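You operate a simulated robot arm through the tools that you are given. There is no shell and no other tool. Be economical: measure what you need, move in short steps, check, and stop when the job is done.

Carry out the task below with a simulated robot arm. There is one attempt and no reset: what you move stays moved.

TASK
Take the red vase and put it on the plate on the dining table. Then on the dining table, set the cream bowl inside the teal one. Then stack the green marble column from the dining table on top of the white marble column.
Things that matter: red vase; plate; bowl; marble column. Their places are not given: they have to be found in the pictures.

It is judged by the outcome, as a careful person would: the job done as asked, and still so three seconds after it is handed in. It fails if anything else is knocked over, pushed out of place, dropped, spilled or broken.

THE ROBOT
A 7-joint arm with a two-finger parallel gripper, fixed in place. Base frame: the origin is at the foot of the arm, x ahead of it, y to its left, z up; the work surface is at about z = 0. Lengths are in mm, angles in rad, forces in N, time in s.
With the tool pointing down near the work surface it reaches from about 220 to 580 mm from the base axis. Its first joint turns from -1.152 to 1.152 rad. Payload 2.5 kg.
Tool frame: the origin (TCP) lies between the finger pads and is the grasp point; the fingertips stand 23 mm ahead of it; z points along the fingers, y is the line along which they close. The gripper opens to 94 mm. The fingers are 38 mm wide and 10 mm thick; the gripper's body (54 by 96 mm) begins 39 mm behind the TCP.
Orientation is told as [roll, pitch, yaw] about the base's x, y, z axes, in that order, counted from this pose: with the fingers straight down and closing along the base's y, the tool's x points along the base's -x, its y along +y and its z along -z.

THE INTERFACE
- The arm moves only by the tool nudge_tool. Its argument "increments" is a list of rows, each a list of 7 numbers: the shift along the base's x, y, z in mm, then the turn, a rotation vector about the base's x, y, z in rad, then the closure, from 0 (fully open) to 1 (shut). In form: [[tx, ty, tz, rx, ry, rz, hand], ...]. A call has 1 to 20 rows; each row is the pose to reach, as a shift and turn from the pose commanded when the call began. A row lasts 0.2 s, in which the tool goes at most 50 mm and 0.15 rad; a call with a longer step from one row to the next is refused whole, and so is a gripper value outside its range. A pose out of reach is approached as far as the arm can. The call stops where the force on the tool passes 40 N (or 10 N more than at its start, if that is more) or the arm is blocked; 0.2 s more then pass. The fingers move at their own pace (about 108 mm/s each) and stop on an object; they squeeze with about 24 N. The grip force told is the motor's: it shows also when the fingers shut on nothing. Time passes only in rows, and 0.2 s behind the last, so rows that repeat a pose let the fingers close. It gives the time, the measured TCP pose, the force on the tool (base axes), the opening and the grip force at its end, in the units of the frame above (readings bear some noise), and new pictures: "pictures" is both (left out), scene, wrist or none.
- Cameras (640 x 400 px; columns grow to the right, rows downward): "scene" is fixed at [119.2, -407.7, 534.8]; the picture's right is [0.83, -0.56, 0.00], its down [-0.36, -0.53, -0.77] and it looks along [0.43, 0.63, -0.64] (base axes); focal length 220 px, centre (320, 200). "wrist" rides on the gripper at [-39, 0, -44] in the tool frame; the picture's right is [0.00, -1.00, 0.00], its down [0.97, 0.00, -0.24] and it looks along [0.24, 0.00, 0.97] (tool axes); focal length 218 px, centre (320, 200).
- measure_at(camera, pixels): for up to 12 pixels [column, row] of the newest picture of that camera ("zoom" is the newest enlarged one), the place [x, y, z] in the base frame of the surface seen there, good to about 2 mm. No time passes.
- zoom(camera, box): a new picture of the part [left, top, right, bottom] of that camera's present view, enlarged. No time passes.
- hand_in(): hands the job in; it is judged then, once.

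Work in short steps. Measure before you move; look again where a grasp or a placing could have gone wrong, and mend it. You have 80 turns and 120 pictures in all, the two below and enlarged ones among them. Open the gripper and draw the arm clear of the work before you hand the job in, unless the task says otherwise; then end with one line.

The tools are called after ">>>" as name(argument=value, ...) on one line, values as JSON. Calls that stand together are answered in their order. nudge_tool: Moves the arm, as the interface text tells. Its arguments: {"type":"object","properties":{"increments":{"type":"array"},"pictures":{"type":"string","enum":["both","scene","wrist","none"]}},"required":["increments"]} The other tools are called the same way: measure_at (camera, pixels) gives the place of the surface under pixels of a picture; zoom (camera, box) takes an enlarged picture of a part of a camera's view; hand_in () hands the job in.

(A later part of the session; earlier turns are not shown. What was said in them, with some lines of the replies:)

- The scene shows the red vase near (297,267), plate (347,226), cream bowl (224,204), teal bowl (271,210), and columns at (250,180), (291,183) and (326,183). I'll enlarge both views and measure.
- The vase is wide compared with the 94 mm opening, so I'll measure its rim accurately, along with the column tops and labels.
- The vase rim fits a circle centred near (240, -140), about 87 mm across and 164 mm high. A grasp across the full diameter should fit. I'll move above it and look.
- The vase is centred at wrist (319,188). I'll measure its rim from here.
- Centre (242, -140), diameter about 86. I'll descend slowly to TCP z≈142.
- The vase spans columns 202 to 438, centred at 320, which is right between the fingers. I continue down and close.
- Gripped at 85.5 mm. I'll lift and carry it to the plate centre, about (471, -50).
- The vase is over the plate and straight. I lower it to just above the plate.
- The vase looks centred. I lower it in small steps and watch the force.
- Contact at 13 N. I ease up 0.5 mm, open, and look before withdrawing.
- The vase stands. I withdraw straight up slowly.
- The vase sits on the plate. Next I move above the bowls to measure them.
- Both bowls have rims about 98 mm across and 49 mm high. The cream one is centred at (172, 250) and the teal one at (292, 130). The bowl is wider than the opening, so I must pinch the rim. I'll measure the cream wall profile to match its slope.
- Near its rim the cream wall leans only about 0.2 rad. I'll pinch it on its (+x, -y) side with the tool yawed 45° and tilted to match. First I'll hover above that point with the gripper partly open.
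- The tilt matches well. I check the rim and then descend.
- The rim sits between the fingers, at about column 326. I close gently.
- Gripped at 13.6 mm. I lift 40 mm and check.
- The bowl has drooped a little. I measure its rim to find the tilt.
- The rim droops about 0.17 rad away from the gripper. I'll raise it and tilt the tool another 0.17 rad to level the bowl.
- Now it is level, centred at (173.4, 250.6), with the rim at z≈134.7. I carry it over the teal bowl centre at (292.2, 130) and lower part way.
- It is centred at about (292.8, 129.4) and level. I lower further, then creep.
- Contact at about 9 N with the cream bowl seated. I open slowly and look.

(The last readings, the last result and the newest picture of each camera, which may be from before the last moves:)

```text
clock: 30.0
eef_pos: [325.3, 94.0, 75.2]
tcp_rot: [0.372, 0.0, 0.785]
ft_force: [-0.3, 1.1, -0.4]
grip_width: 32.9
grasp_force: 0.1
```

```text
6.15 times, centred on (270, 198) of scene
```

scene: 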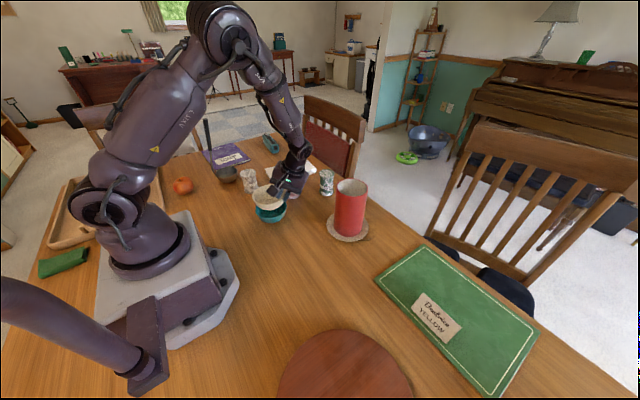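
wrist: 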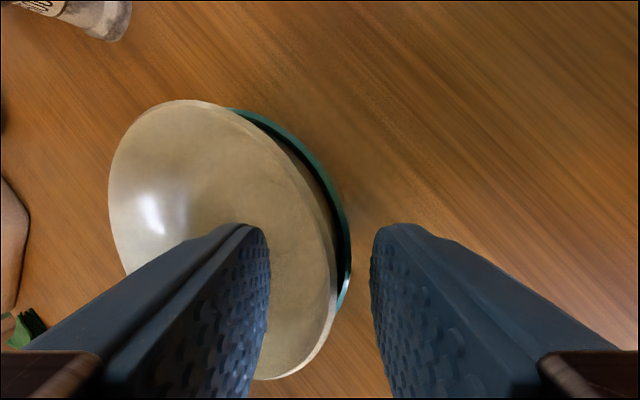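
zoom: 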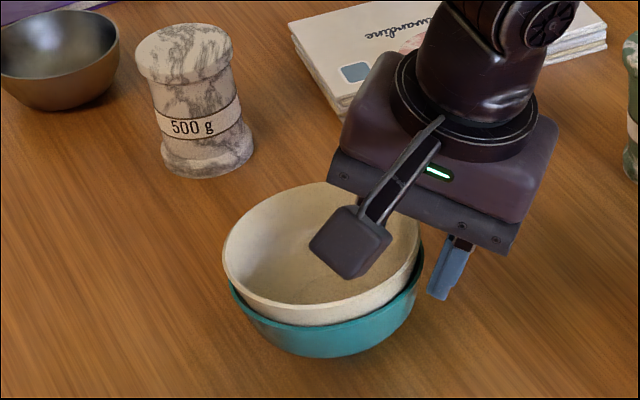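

The cream bowl rests inside the teal one. I withdraw straight up, undo the tilt, and inspect.

>>> nudge_tool(increments=[[0, 0, 8, 0, 0, 0, 0.65], [0, 0, 20, 0, 0, 0, 0.65], [0, 0, 50, 0, 0, 0, 0.65], [0, 0, 90, -0.08, -0.08, 0, 0.65], [0, 0, 130, -0.17, -0.17, 0, 0.65], [0, 0, 150, -0.261, -0.261, 0, 0.4], [0, 0, 170, -0.261, -0.261, 0, 0.2], [0, 0, 170, -0.261, -0.261, 0, 0]])

>>> zoom(camera="scene", box=[230, 165, 310, 230])

```text
clock: 31.8
eef_pos: [325.1, 94.6, 246.3]
tcp_rot: [0.002, 0.001, 0.785]
ft_force: [0.3, -1.0, -0.2]
grip_width: 94.0
grasp_force: 0.1
```

scene: 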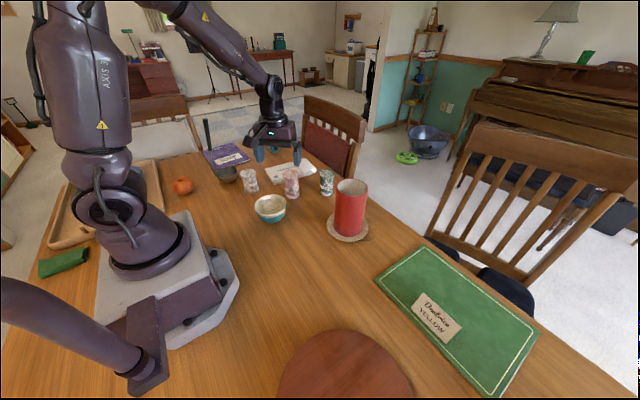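
wrist: 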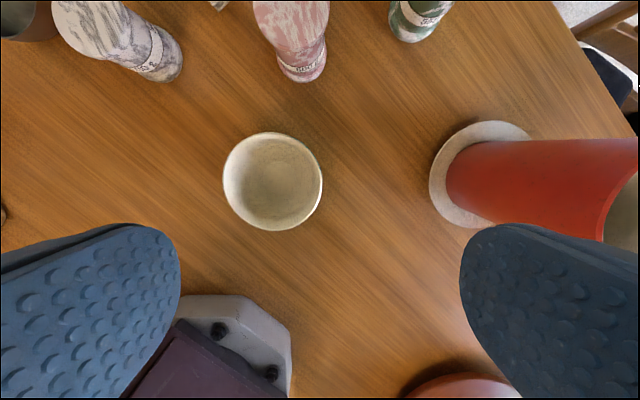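

```text
6.15 times, centred on (270, 198) of scene
```

zoom: 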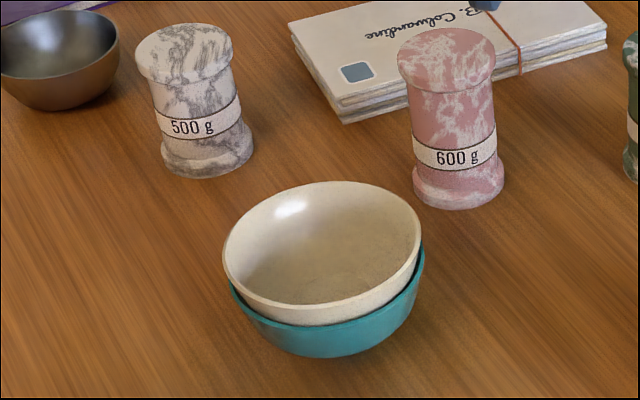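

>>> measure_at(camera="wrist", pixels=[[225, 181], [321, 187], [272, 134], [272, 229], [237, 147], [308, 152], [240, 217], [309, 215], [272, 195]])

>>> measure_at(camera="zoom", pixels=[[226, 245], [419, 228], [323, 183], [310, 302], [260, 204], [390, 195], [245, 283], [375, 288], [422, 255], [235, 295]])

```text
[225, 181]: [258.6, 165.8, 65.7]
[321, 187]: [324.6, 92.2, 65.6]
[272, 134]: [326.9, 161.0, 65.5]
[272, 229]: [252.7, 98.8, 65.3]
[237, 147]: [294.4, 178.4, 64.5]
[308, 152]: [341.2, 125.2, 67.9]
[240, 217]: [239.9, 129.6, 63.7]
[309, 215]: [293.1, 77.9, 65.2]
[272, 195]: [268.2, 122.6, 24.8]
```

```text
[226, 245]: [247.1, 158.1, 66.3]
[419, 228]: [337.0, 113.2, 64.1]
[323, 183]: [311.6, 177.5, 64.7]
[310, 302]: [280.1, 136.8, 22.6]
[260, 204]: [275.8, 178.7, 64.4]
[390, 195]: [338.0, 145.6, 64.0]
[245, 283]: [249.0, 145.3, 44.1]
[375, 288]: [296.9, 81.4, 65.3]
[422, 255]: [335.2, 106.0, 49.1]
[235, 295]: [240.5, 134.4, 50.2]
```

The bowls are nested, with the rim level at z≈65. Next are the columns, so I move above the green one and return yaw to 0.

>>> nudge_tool(increments=[[25, 8, 15, 0, 0, -0.131, 0], [55, 16, 30, 0, 0, -0.262, 0], [85, 24, 45, 0, 0, -0.393, 0], [115, 32, 55, 0, 0, -0.524, 0], [145, 42, 55, 0, 0, -0.655, 0], [185, 54, 55, 0, 0, -0.785, 0], [185, 54, 55, 0, 0, -0.785, 0]])

```text
clock: 33.4
eef_pos: [509.1, 146.9, 301.4]
tcp_rot: [0.002, 0.003, -0.001]
ft_force: [0.7, 0.0, 0.2]
grip_width: 94.1
grasp_force: 0.0
```

scene: 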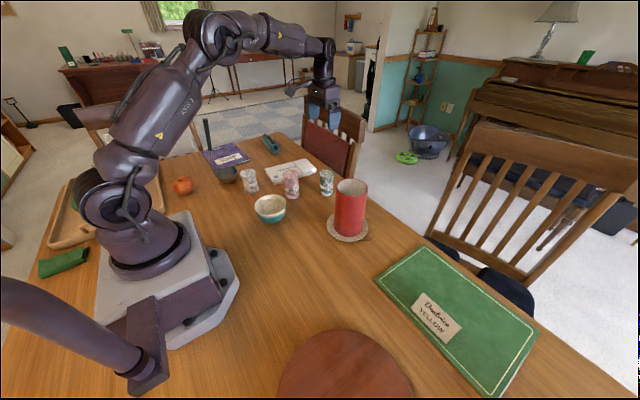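
wrist: 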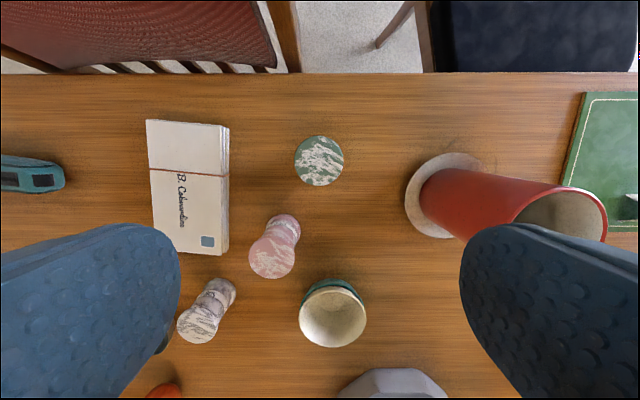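

>>> measure_at(camera="wrist", pixels=[[296, 161], [342, 161], [319, 138], [319, 184], [319, 161], [303, 145], [335, 145], [303, 177], [335, 177], [225, 250], [222, 240], [220, 282]])

>>> measure_at(camera="scene", pixels=[[242, 172], [257, 172], [249, 168], [249, 177], [249, 172], [244, 170], [255, 170]])

>>> zoom(camera="scene", box=[230, 155, 350, 215])

```text
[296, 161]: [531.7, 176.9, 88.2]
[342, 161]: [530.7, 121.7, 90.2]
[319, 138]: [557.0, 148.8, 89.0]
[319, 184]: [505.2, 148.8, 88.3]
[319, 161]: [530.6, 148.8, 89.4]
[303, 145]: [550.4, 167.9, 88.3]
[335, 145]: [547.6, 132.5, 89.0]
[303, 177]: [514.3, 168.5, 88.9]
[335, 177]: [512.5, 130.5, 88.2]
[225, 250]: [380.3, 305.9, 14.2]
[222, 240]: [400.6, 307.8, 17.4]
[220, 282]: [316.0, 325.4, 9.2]
```

```text
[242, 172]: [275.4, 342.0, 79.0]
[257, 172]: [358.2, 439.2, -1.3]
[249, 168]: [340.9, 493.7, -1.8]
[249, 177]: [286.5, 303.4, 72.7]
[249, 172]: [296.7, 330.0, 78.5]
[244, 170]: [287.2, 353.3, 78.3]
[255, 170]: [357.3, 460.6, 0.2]
```

```text
5.33 times, centred on (290, 185) of scene
```

zoom: 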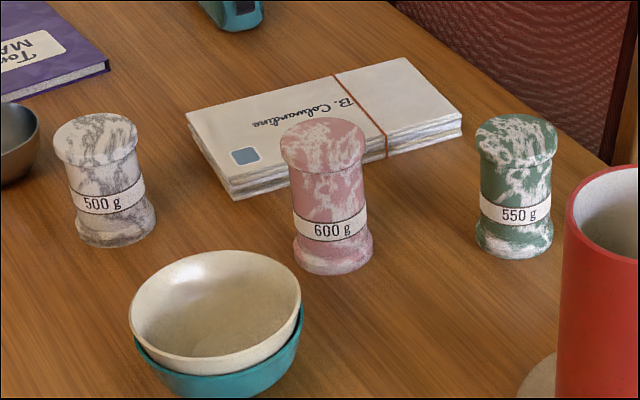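

The green column's top is centred at (531.3, 149.3), z≈88.5, about 53 mm across. I descend to z≈72.

>>> nudge_tool(increments=[[20.7, 0.5, -35, 0, 0, 0, 0], [20.7, 0.5, -75, 0, 0, 0, 0], [20.7, 0.5, -115, 0, 0, 0, 0], [20.7, 0.5, -155, 0, 0, 0, 0], [20.7, 0.5, -175, 0, 0, 0, 0], [20.7, 0.5, -175, 0, 0, 0, 0]])

```text
clock: 34.8
eef_pos: [529.9, 149.2, 125.5]
tcp_rot: [0.002, 0.0, 0.001]
ft_force: [-0.9, -0.7, 0.0]
grip_width: 94.0
grasp_force: 0.1
```

scene: 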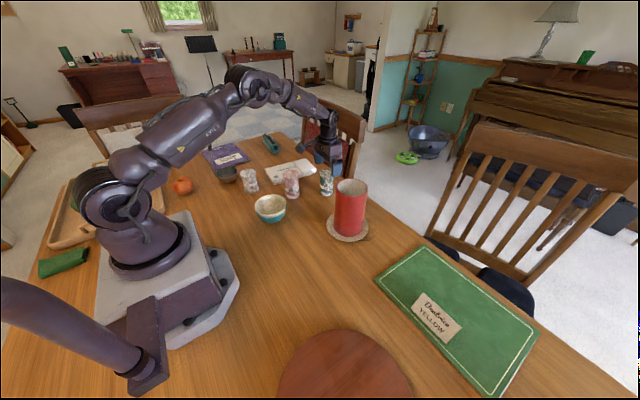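
wrist: 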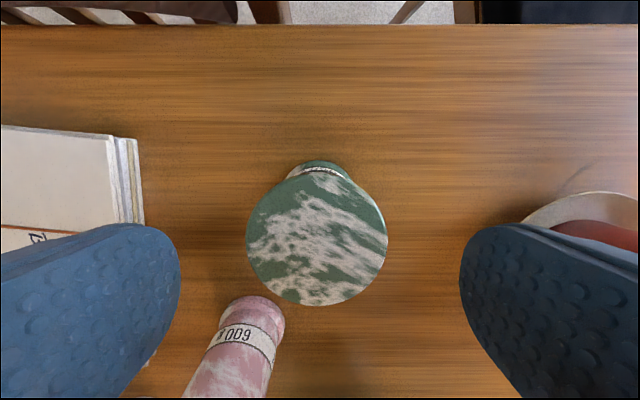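

Well aligned. I lower the rest of the way and close.

>>> nudge_tool(increments=[[1, 0, -20, 0, 0, 0, 0], [1, 0, -40, 0, 0, 0, 0], [1, 0, -53, 0, 0, 0, 0], [1, 0, -53, 0, 0, 0, 0], [1, 0, -53, 0, 0, 0, 0.3], [1, 0, -53, 0, 0, 0, 0.4], [1, 0, -53, 0, 0, 0, 1], [1, 0, -53, 0, 0, 0, 1]])

>>> zoom(camera="scene", box=[280, 130, 380, 210])

```text
clock: 36.6
eef_pos: [531.6, 150.7, 71.8]
tcp_rot: [0.003, 0.0, 0.0]
ft_force: [1.3, 0.4, -1.0]
grip_width: 57.3
grasp_force: 24.0
```

scene: 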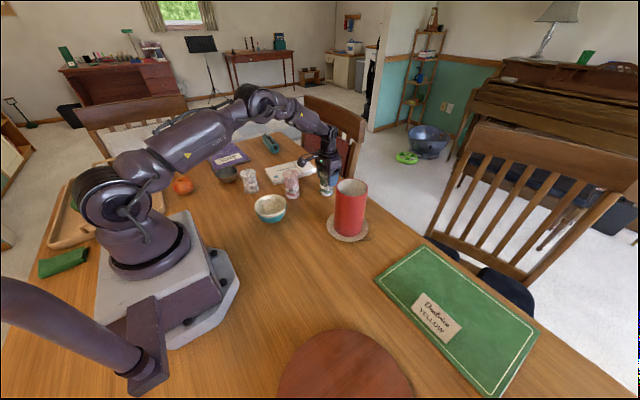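
wrist: 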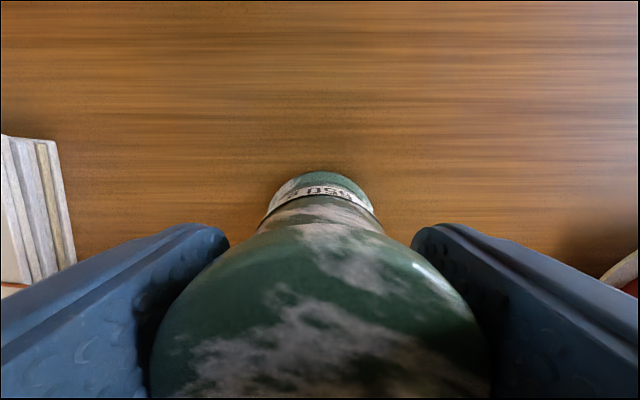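

```text
5.00 times, centred on (330, 170) of scene
```

zoom: 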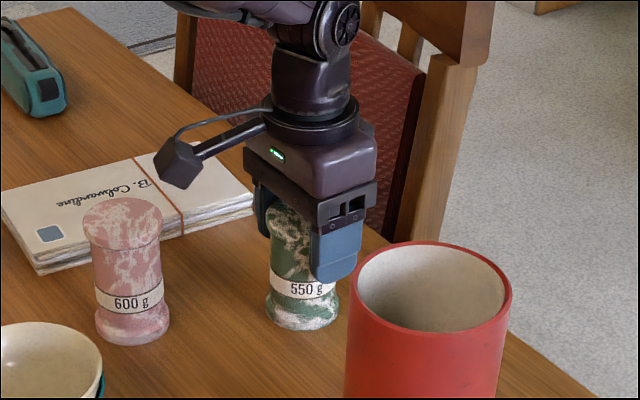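

Gripped at 57 mm. Before moving I measure the white column's top precisely.

>>> zoom(camera="scene", box=[235, 160, 267, 200])

>>> nudge_tool(increments=[[0, 0, 10, 0, 0, 0, 1], [0, 0, 40, 0, 0, 0, 1], [0, 0, 80, 0, 0, 0, 1], [0, 0, 120, 0, 0, 0, 1], [0, 0, 130, 0, 0, 0, 1]])

```text
10.00 times, centred on (251, 180) of scene
```

zoom: 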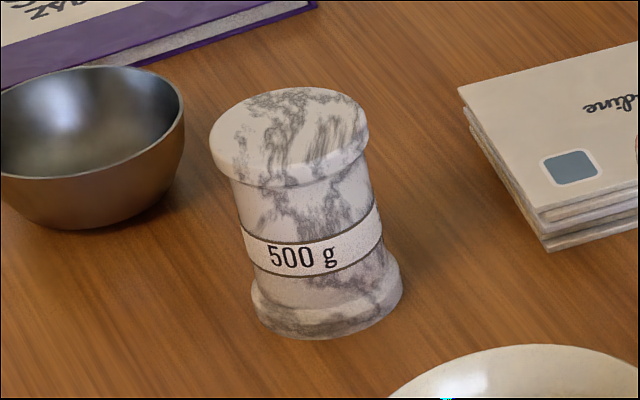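

```text
clock: 37.8
eef_pos: [531.7, 148.7, 202.7]
tcp_rot: [0.002, -0.002, 0.0]
ft_force: [0.1, 0.6, -5.3]
grip_width: 57.3
grasp_force: 23.7
```

scene: 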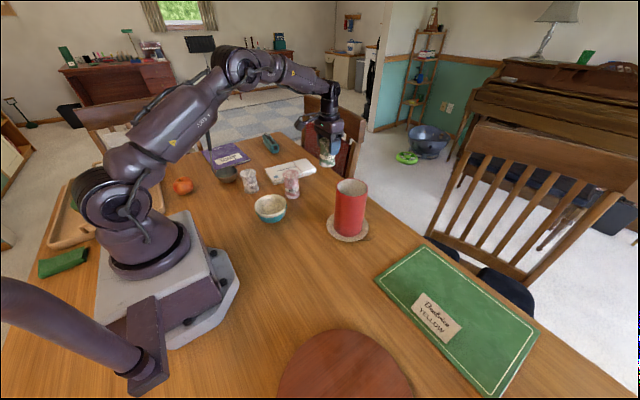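
wrist: 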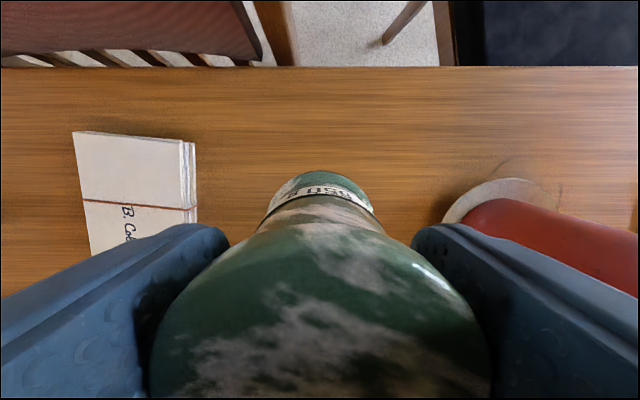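

>>> measure_at(camera="zoom", pixels=[[214, 143], [364, 115], [300, 89], [275, 176], [245, 103], [340, 92], [230, 170], [340, 155], [289, 132], [366, 125], [212, 135], [250, 178]])

```text
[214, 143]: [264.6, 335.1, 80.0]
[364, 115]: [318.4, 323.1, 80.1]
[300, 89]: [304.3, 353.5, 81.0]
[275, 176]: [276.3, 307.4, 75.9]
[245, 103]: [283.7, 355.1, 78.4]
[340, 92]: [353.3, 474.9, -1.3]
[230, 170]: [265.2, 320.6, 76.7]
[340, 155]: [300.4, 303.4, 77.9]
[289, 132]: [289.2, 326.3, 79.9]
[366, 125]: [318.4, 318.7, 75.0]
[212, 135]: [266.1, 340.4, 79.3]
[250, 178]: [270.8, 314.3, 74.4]
```

The white top fits a circle centred at (291.5, 329.5), z≈79.5. I carry the green column over it at 130 mm clearance.

>>> nudge_tool(increments=[[-20, 15, 0, 0, 0, 0, 1], [-52, 39, 0, 0, 0, 0, 1], [-86, 64.6, 0, 0, 0, 0, 1], [-120, 90.1, 0, 0, 0, 0, 1], [-154, 115.6, 0, 0, 0, 0, 1], [-188, 141.2, 0, 0, 0, 0, 1], [-220, 165.2, 0, 0, 0, 0, 1], [-240, 180.2, 0, 0, 0, 0, 1], [-240, 180.2, -20, 0, 0, 0, 1], [-240, 180.2, -30, 0, 0, 0, 1], [-240, 180.2, -30, 0, 0, 0, 1]])

>>> zoom(camera="scene", box=[215, 130, 285, 200])

```text
clock: 40.2
eef_pos: [291.4, 329.8, 171.4]
tcp_rot: [0.001, 0.002, -0.001]
ft_force: [-0.2, 0.5, -5.7]
grip_width: 57.4
grasp_force: 24.0
```

scene: 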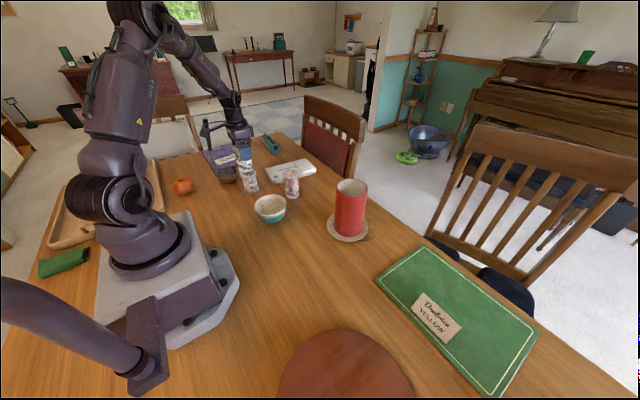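
wrist: 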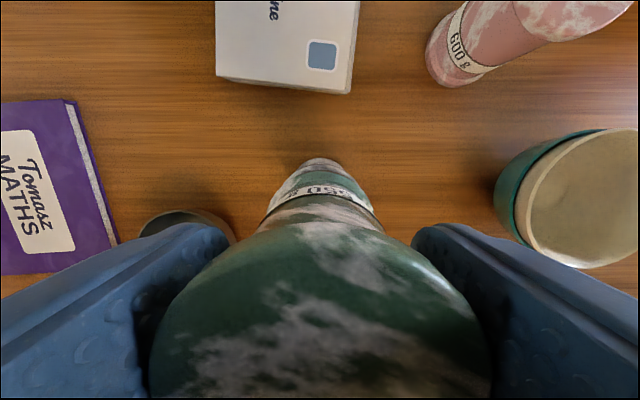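

```text
5.71 times, centred on (250, 165) of scene
```

zoom: 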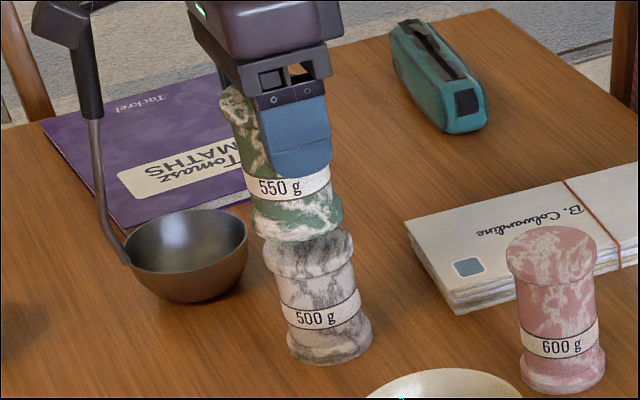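

The column hangs straight above the white one. The ladle's upright handle is near the gripper, so I check its distance and the column's underside edge.

>>> measure_at(camera="zoom", pixels=[[95, 150], [100, 200], [92, 95], [80, 50], [50, 20], [187, 250], [255, 225], [297, 240], [338, 215], [297, 205], [270, 255], [350, 245]])

>>> zoom(camera="scene", box=[180, 80, 300, 200])

```text
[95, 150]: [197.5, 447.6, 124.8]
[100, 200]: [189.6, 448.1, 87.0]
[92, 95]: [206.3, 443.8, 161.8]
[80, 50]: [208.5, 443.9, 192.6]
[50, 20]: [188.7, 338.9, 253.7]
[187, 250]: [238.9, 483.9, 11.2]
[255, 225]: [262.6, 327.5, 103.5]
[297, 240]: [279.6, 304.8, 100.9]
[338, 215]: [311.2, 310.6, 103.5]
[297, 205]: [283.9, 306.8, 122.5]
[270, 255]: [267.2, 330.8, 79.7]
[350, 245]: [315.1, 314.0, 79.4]
```

```text
3.33 times, centred on (240, 140) of scene
```

zoom: 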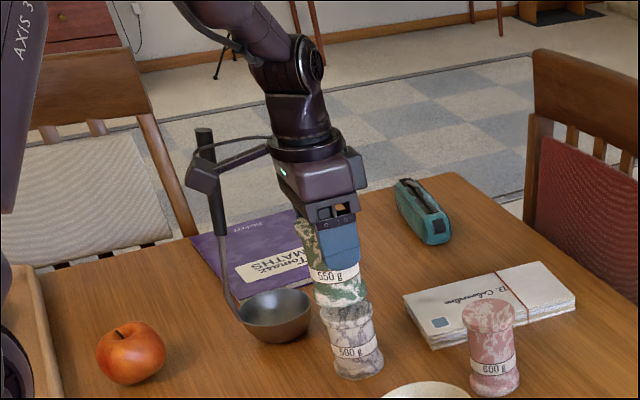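

Alignment is within about 2 mm, and the ladle handle is over 100 mm away. I lower slowly.

>>> nudge_tool(increments=[[0, 0, -8, 0, 0, 0, 1], [0, 0, -14, 0, 0, 0, 1], [0, 0, -16, 0, 0, 0, 1], [0, 0, -17, 0, 0, 0, 1], [0, 0, -18, 0, 0, 0, 1], [0, 0, -18, 0, 0, 0, 1]], pictures="none")

>>> zoom(camera="scene", box=[230, 145, 270, 200])

```text
clock: 41.6
eef_pos: [292.2, 328.5, 153.9]
tcp_rot: [0.002, 0.0, 0.0]
ft_force: [-0.6, 0.0, -5.4]
grip_width: 57.0
grasp_force: 23.9
```

```text
7.27 times, centred on (250, 172) of scene
```

zoom: 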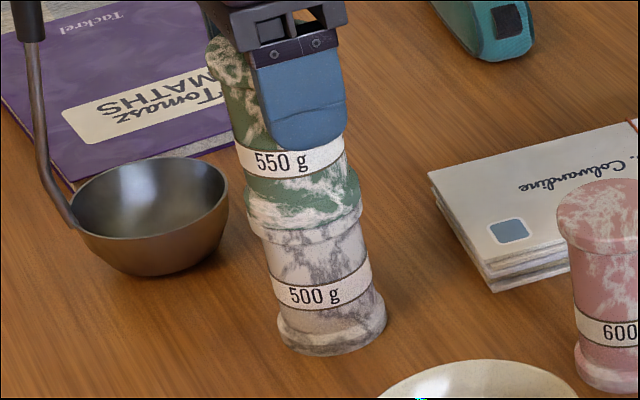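

>>> nudge_tool(increments=[[0, 0, -0.7, 0, 0, 0, 1], [0, 0, -1.4, 0, 0, 0, 1], [0, 0, -2.1, 0, 0, 0, 1], [0, 0, -2.1, 0, 0, 0, 1]], pictures="none")

```text
clock: 42.6
eef_pos: [292.5, 329.1, 151.9]
tcp_rot: [0.004, 0.0, 0.001]
ft_force: [-3.3, -2.2, 8.3]
grip_width: 57.3
grasp_force: 23.6
```

In contact at about 13 N. I open slowly.

>>> nudge_tool(increments=[[0, 0, 0.3, 0, 0, 0, 0.36], [0, 0, 0.3, 0, 0, 0, 0.3], [0, 0, 0.3, 0, 0, 0, 0.15], [0, 0, 0.3, 0, 0, 0, 0], [0, 0, 0.3, 0, 0, 0, 0]], pictures="none")

>>> zoom(camera="scene", box=[230, 145, 270, 200])

```text
clock: 43.8
eef_pos: [291.1, 330.0, 151.6]
tcp_rot: [0.002, 0.0, 0.0]
ft_force: [0.5, -0.1, -0.8]
grip_width: 94.1
grasp_force: 0.1
```

```text
7.27 times, centred on (250, 172) of scene
```

zoom: 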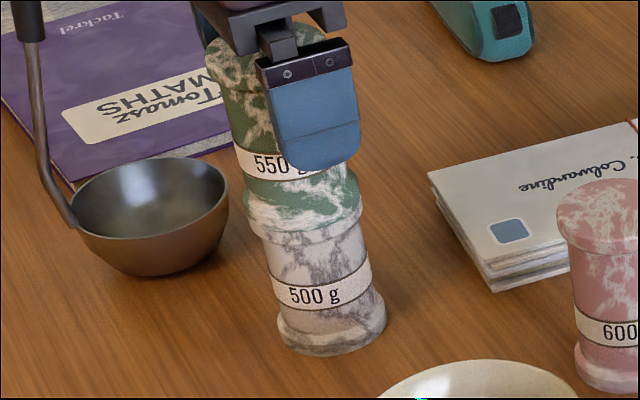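

The stack stands. I withdraw straight up, then back and clear.

>>> nudge_tool(increments=[[0, 0, 12, 0, 0, 0, 0], [0, 0, 30, 0, 0, 0, 0], [0, 0, 60, 0, 0, 0, 0], [0, 0, 100, 0, 0, 0, 0], [0, 0, 140, 0, 0, 0, 0], [0, 0, 180, 0, 0, 0, 0], [20, -40, 200, 0, 0, 0, 0], [40, -80, 200, 0, 0, 0, 0], [60, -115, 200, 0, 0, 0, 0], [60, -115, 200, 0, 0, 0, 0]])

>>> zoom(camera="scene", box=[210, 130, 380, 250])

```text
clock: 46.0
eef_pos: [353.1, 214.1, 353.6]
tcp_rot: [0.001, 0.0, -0.001]
ft_force: [0.5, 0.3, -0.1]
grip_width: 94.1
grasp_force: 0.1
```

scene: 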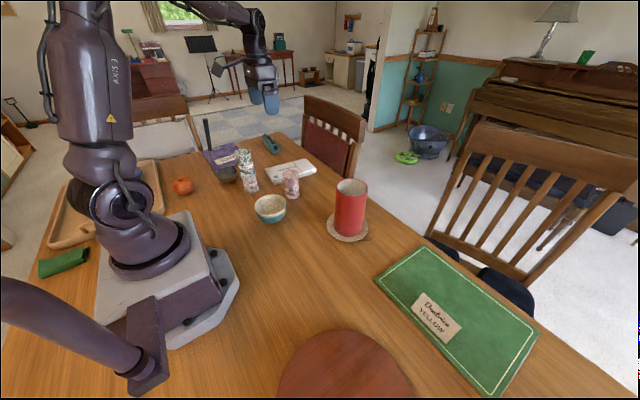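
wrist: 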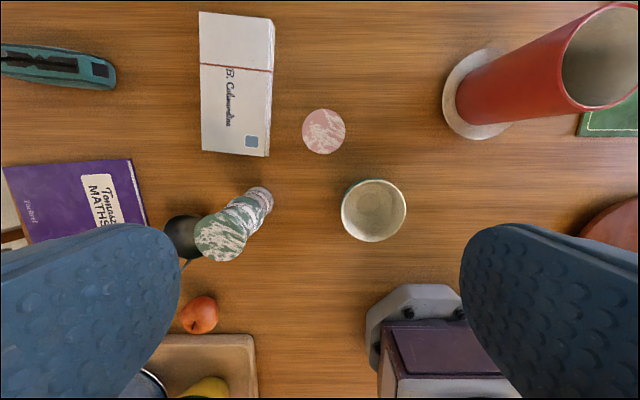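

```text
3.33 times, centred on (295, 190) of scene
```

zoom: 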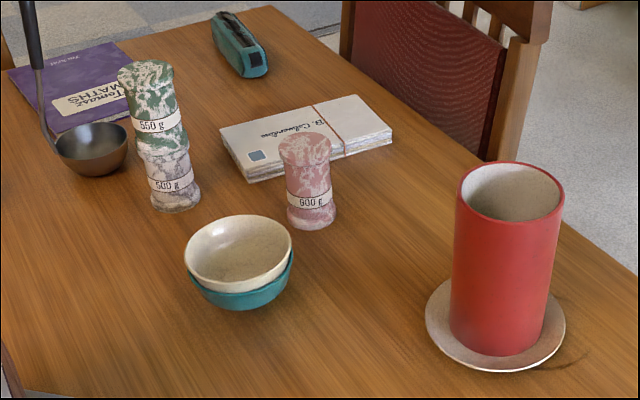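

All three parts are in place, nothing else has moved, and the arm is clear with the gripper open. I hand the job in.

>>> hand_in()

```text
The job is handed in.
```

The red vase is standing on the plate, the cream bowl is nested in the teal one, and the green marble column is stacked on the white one; nothing else was disturbed.
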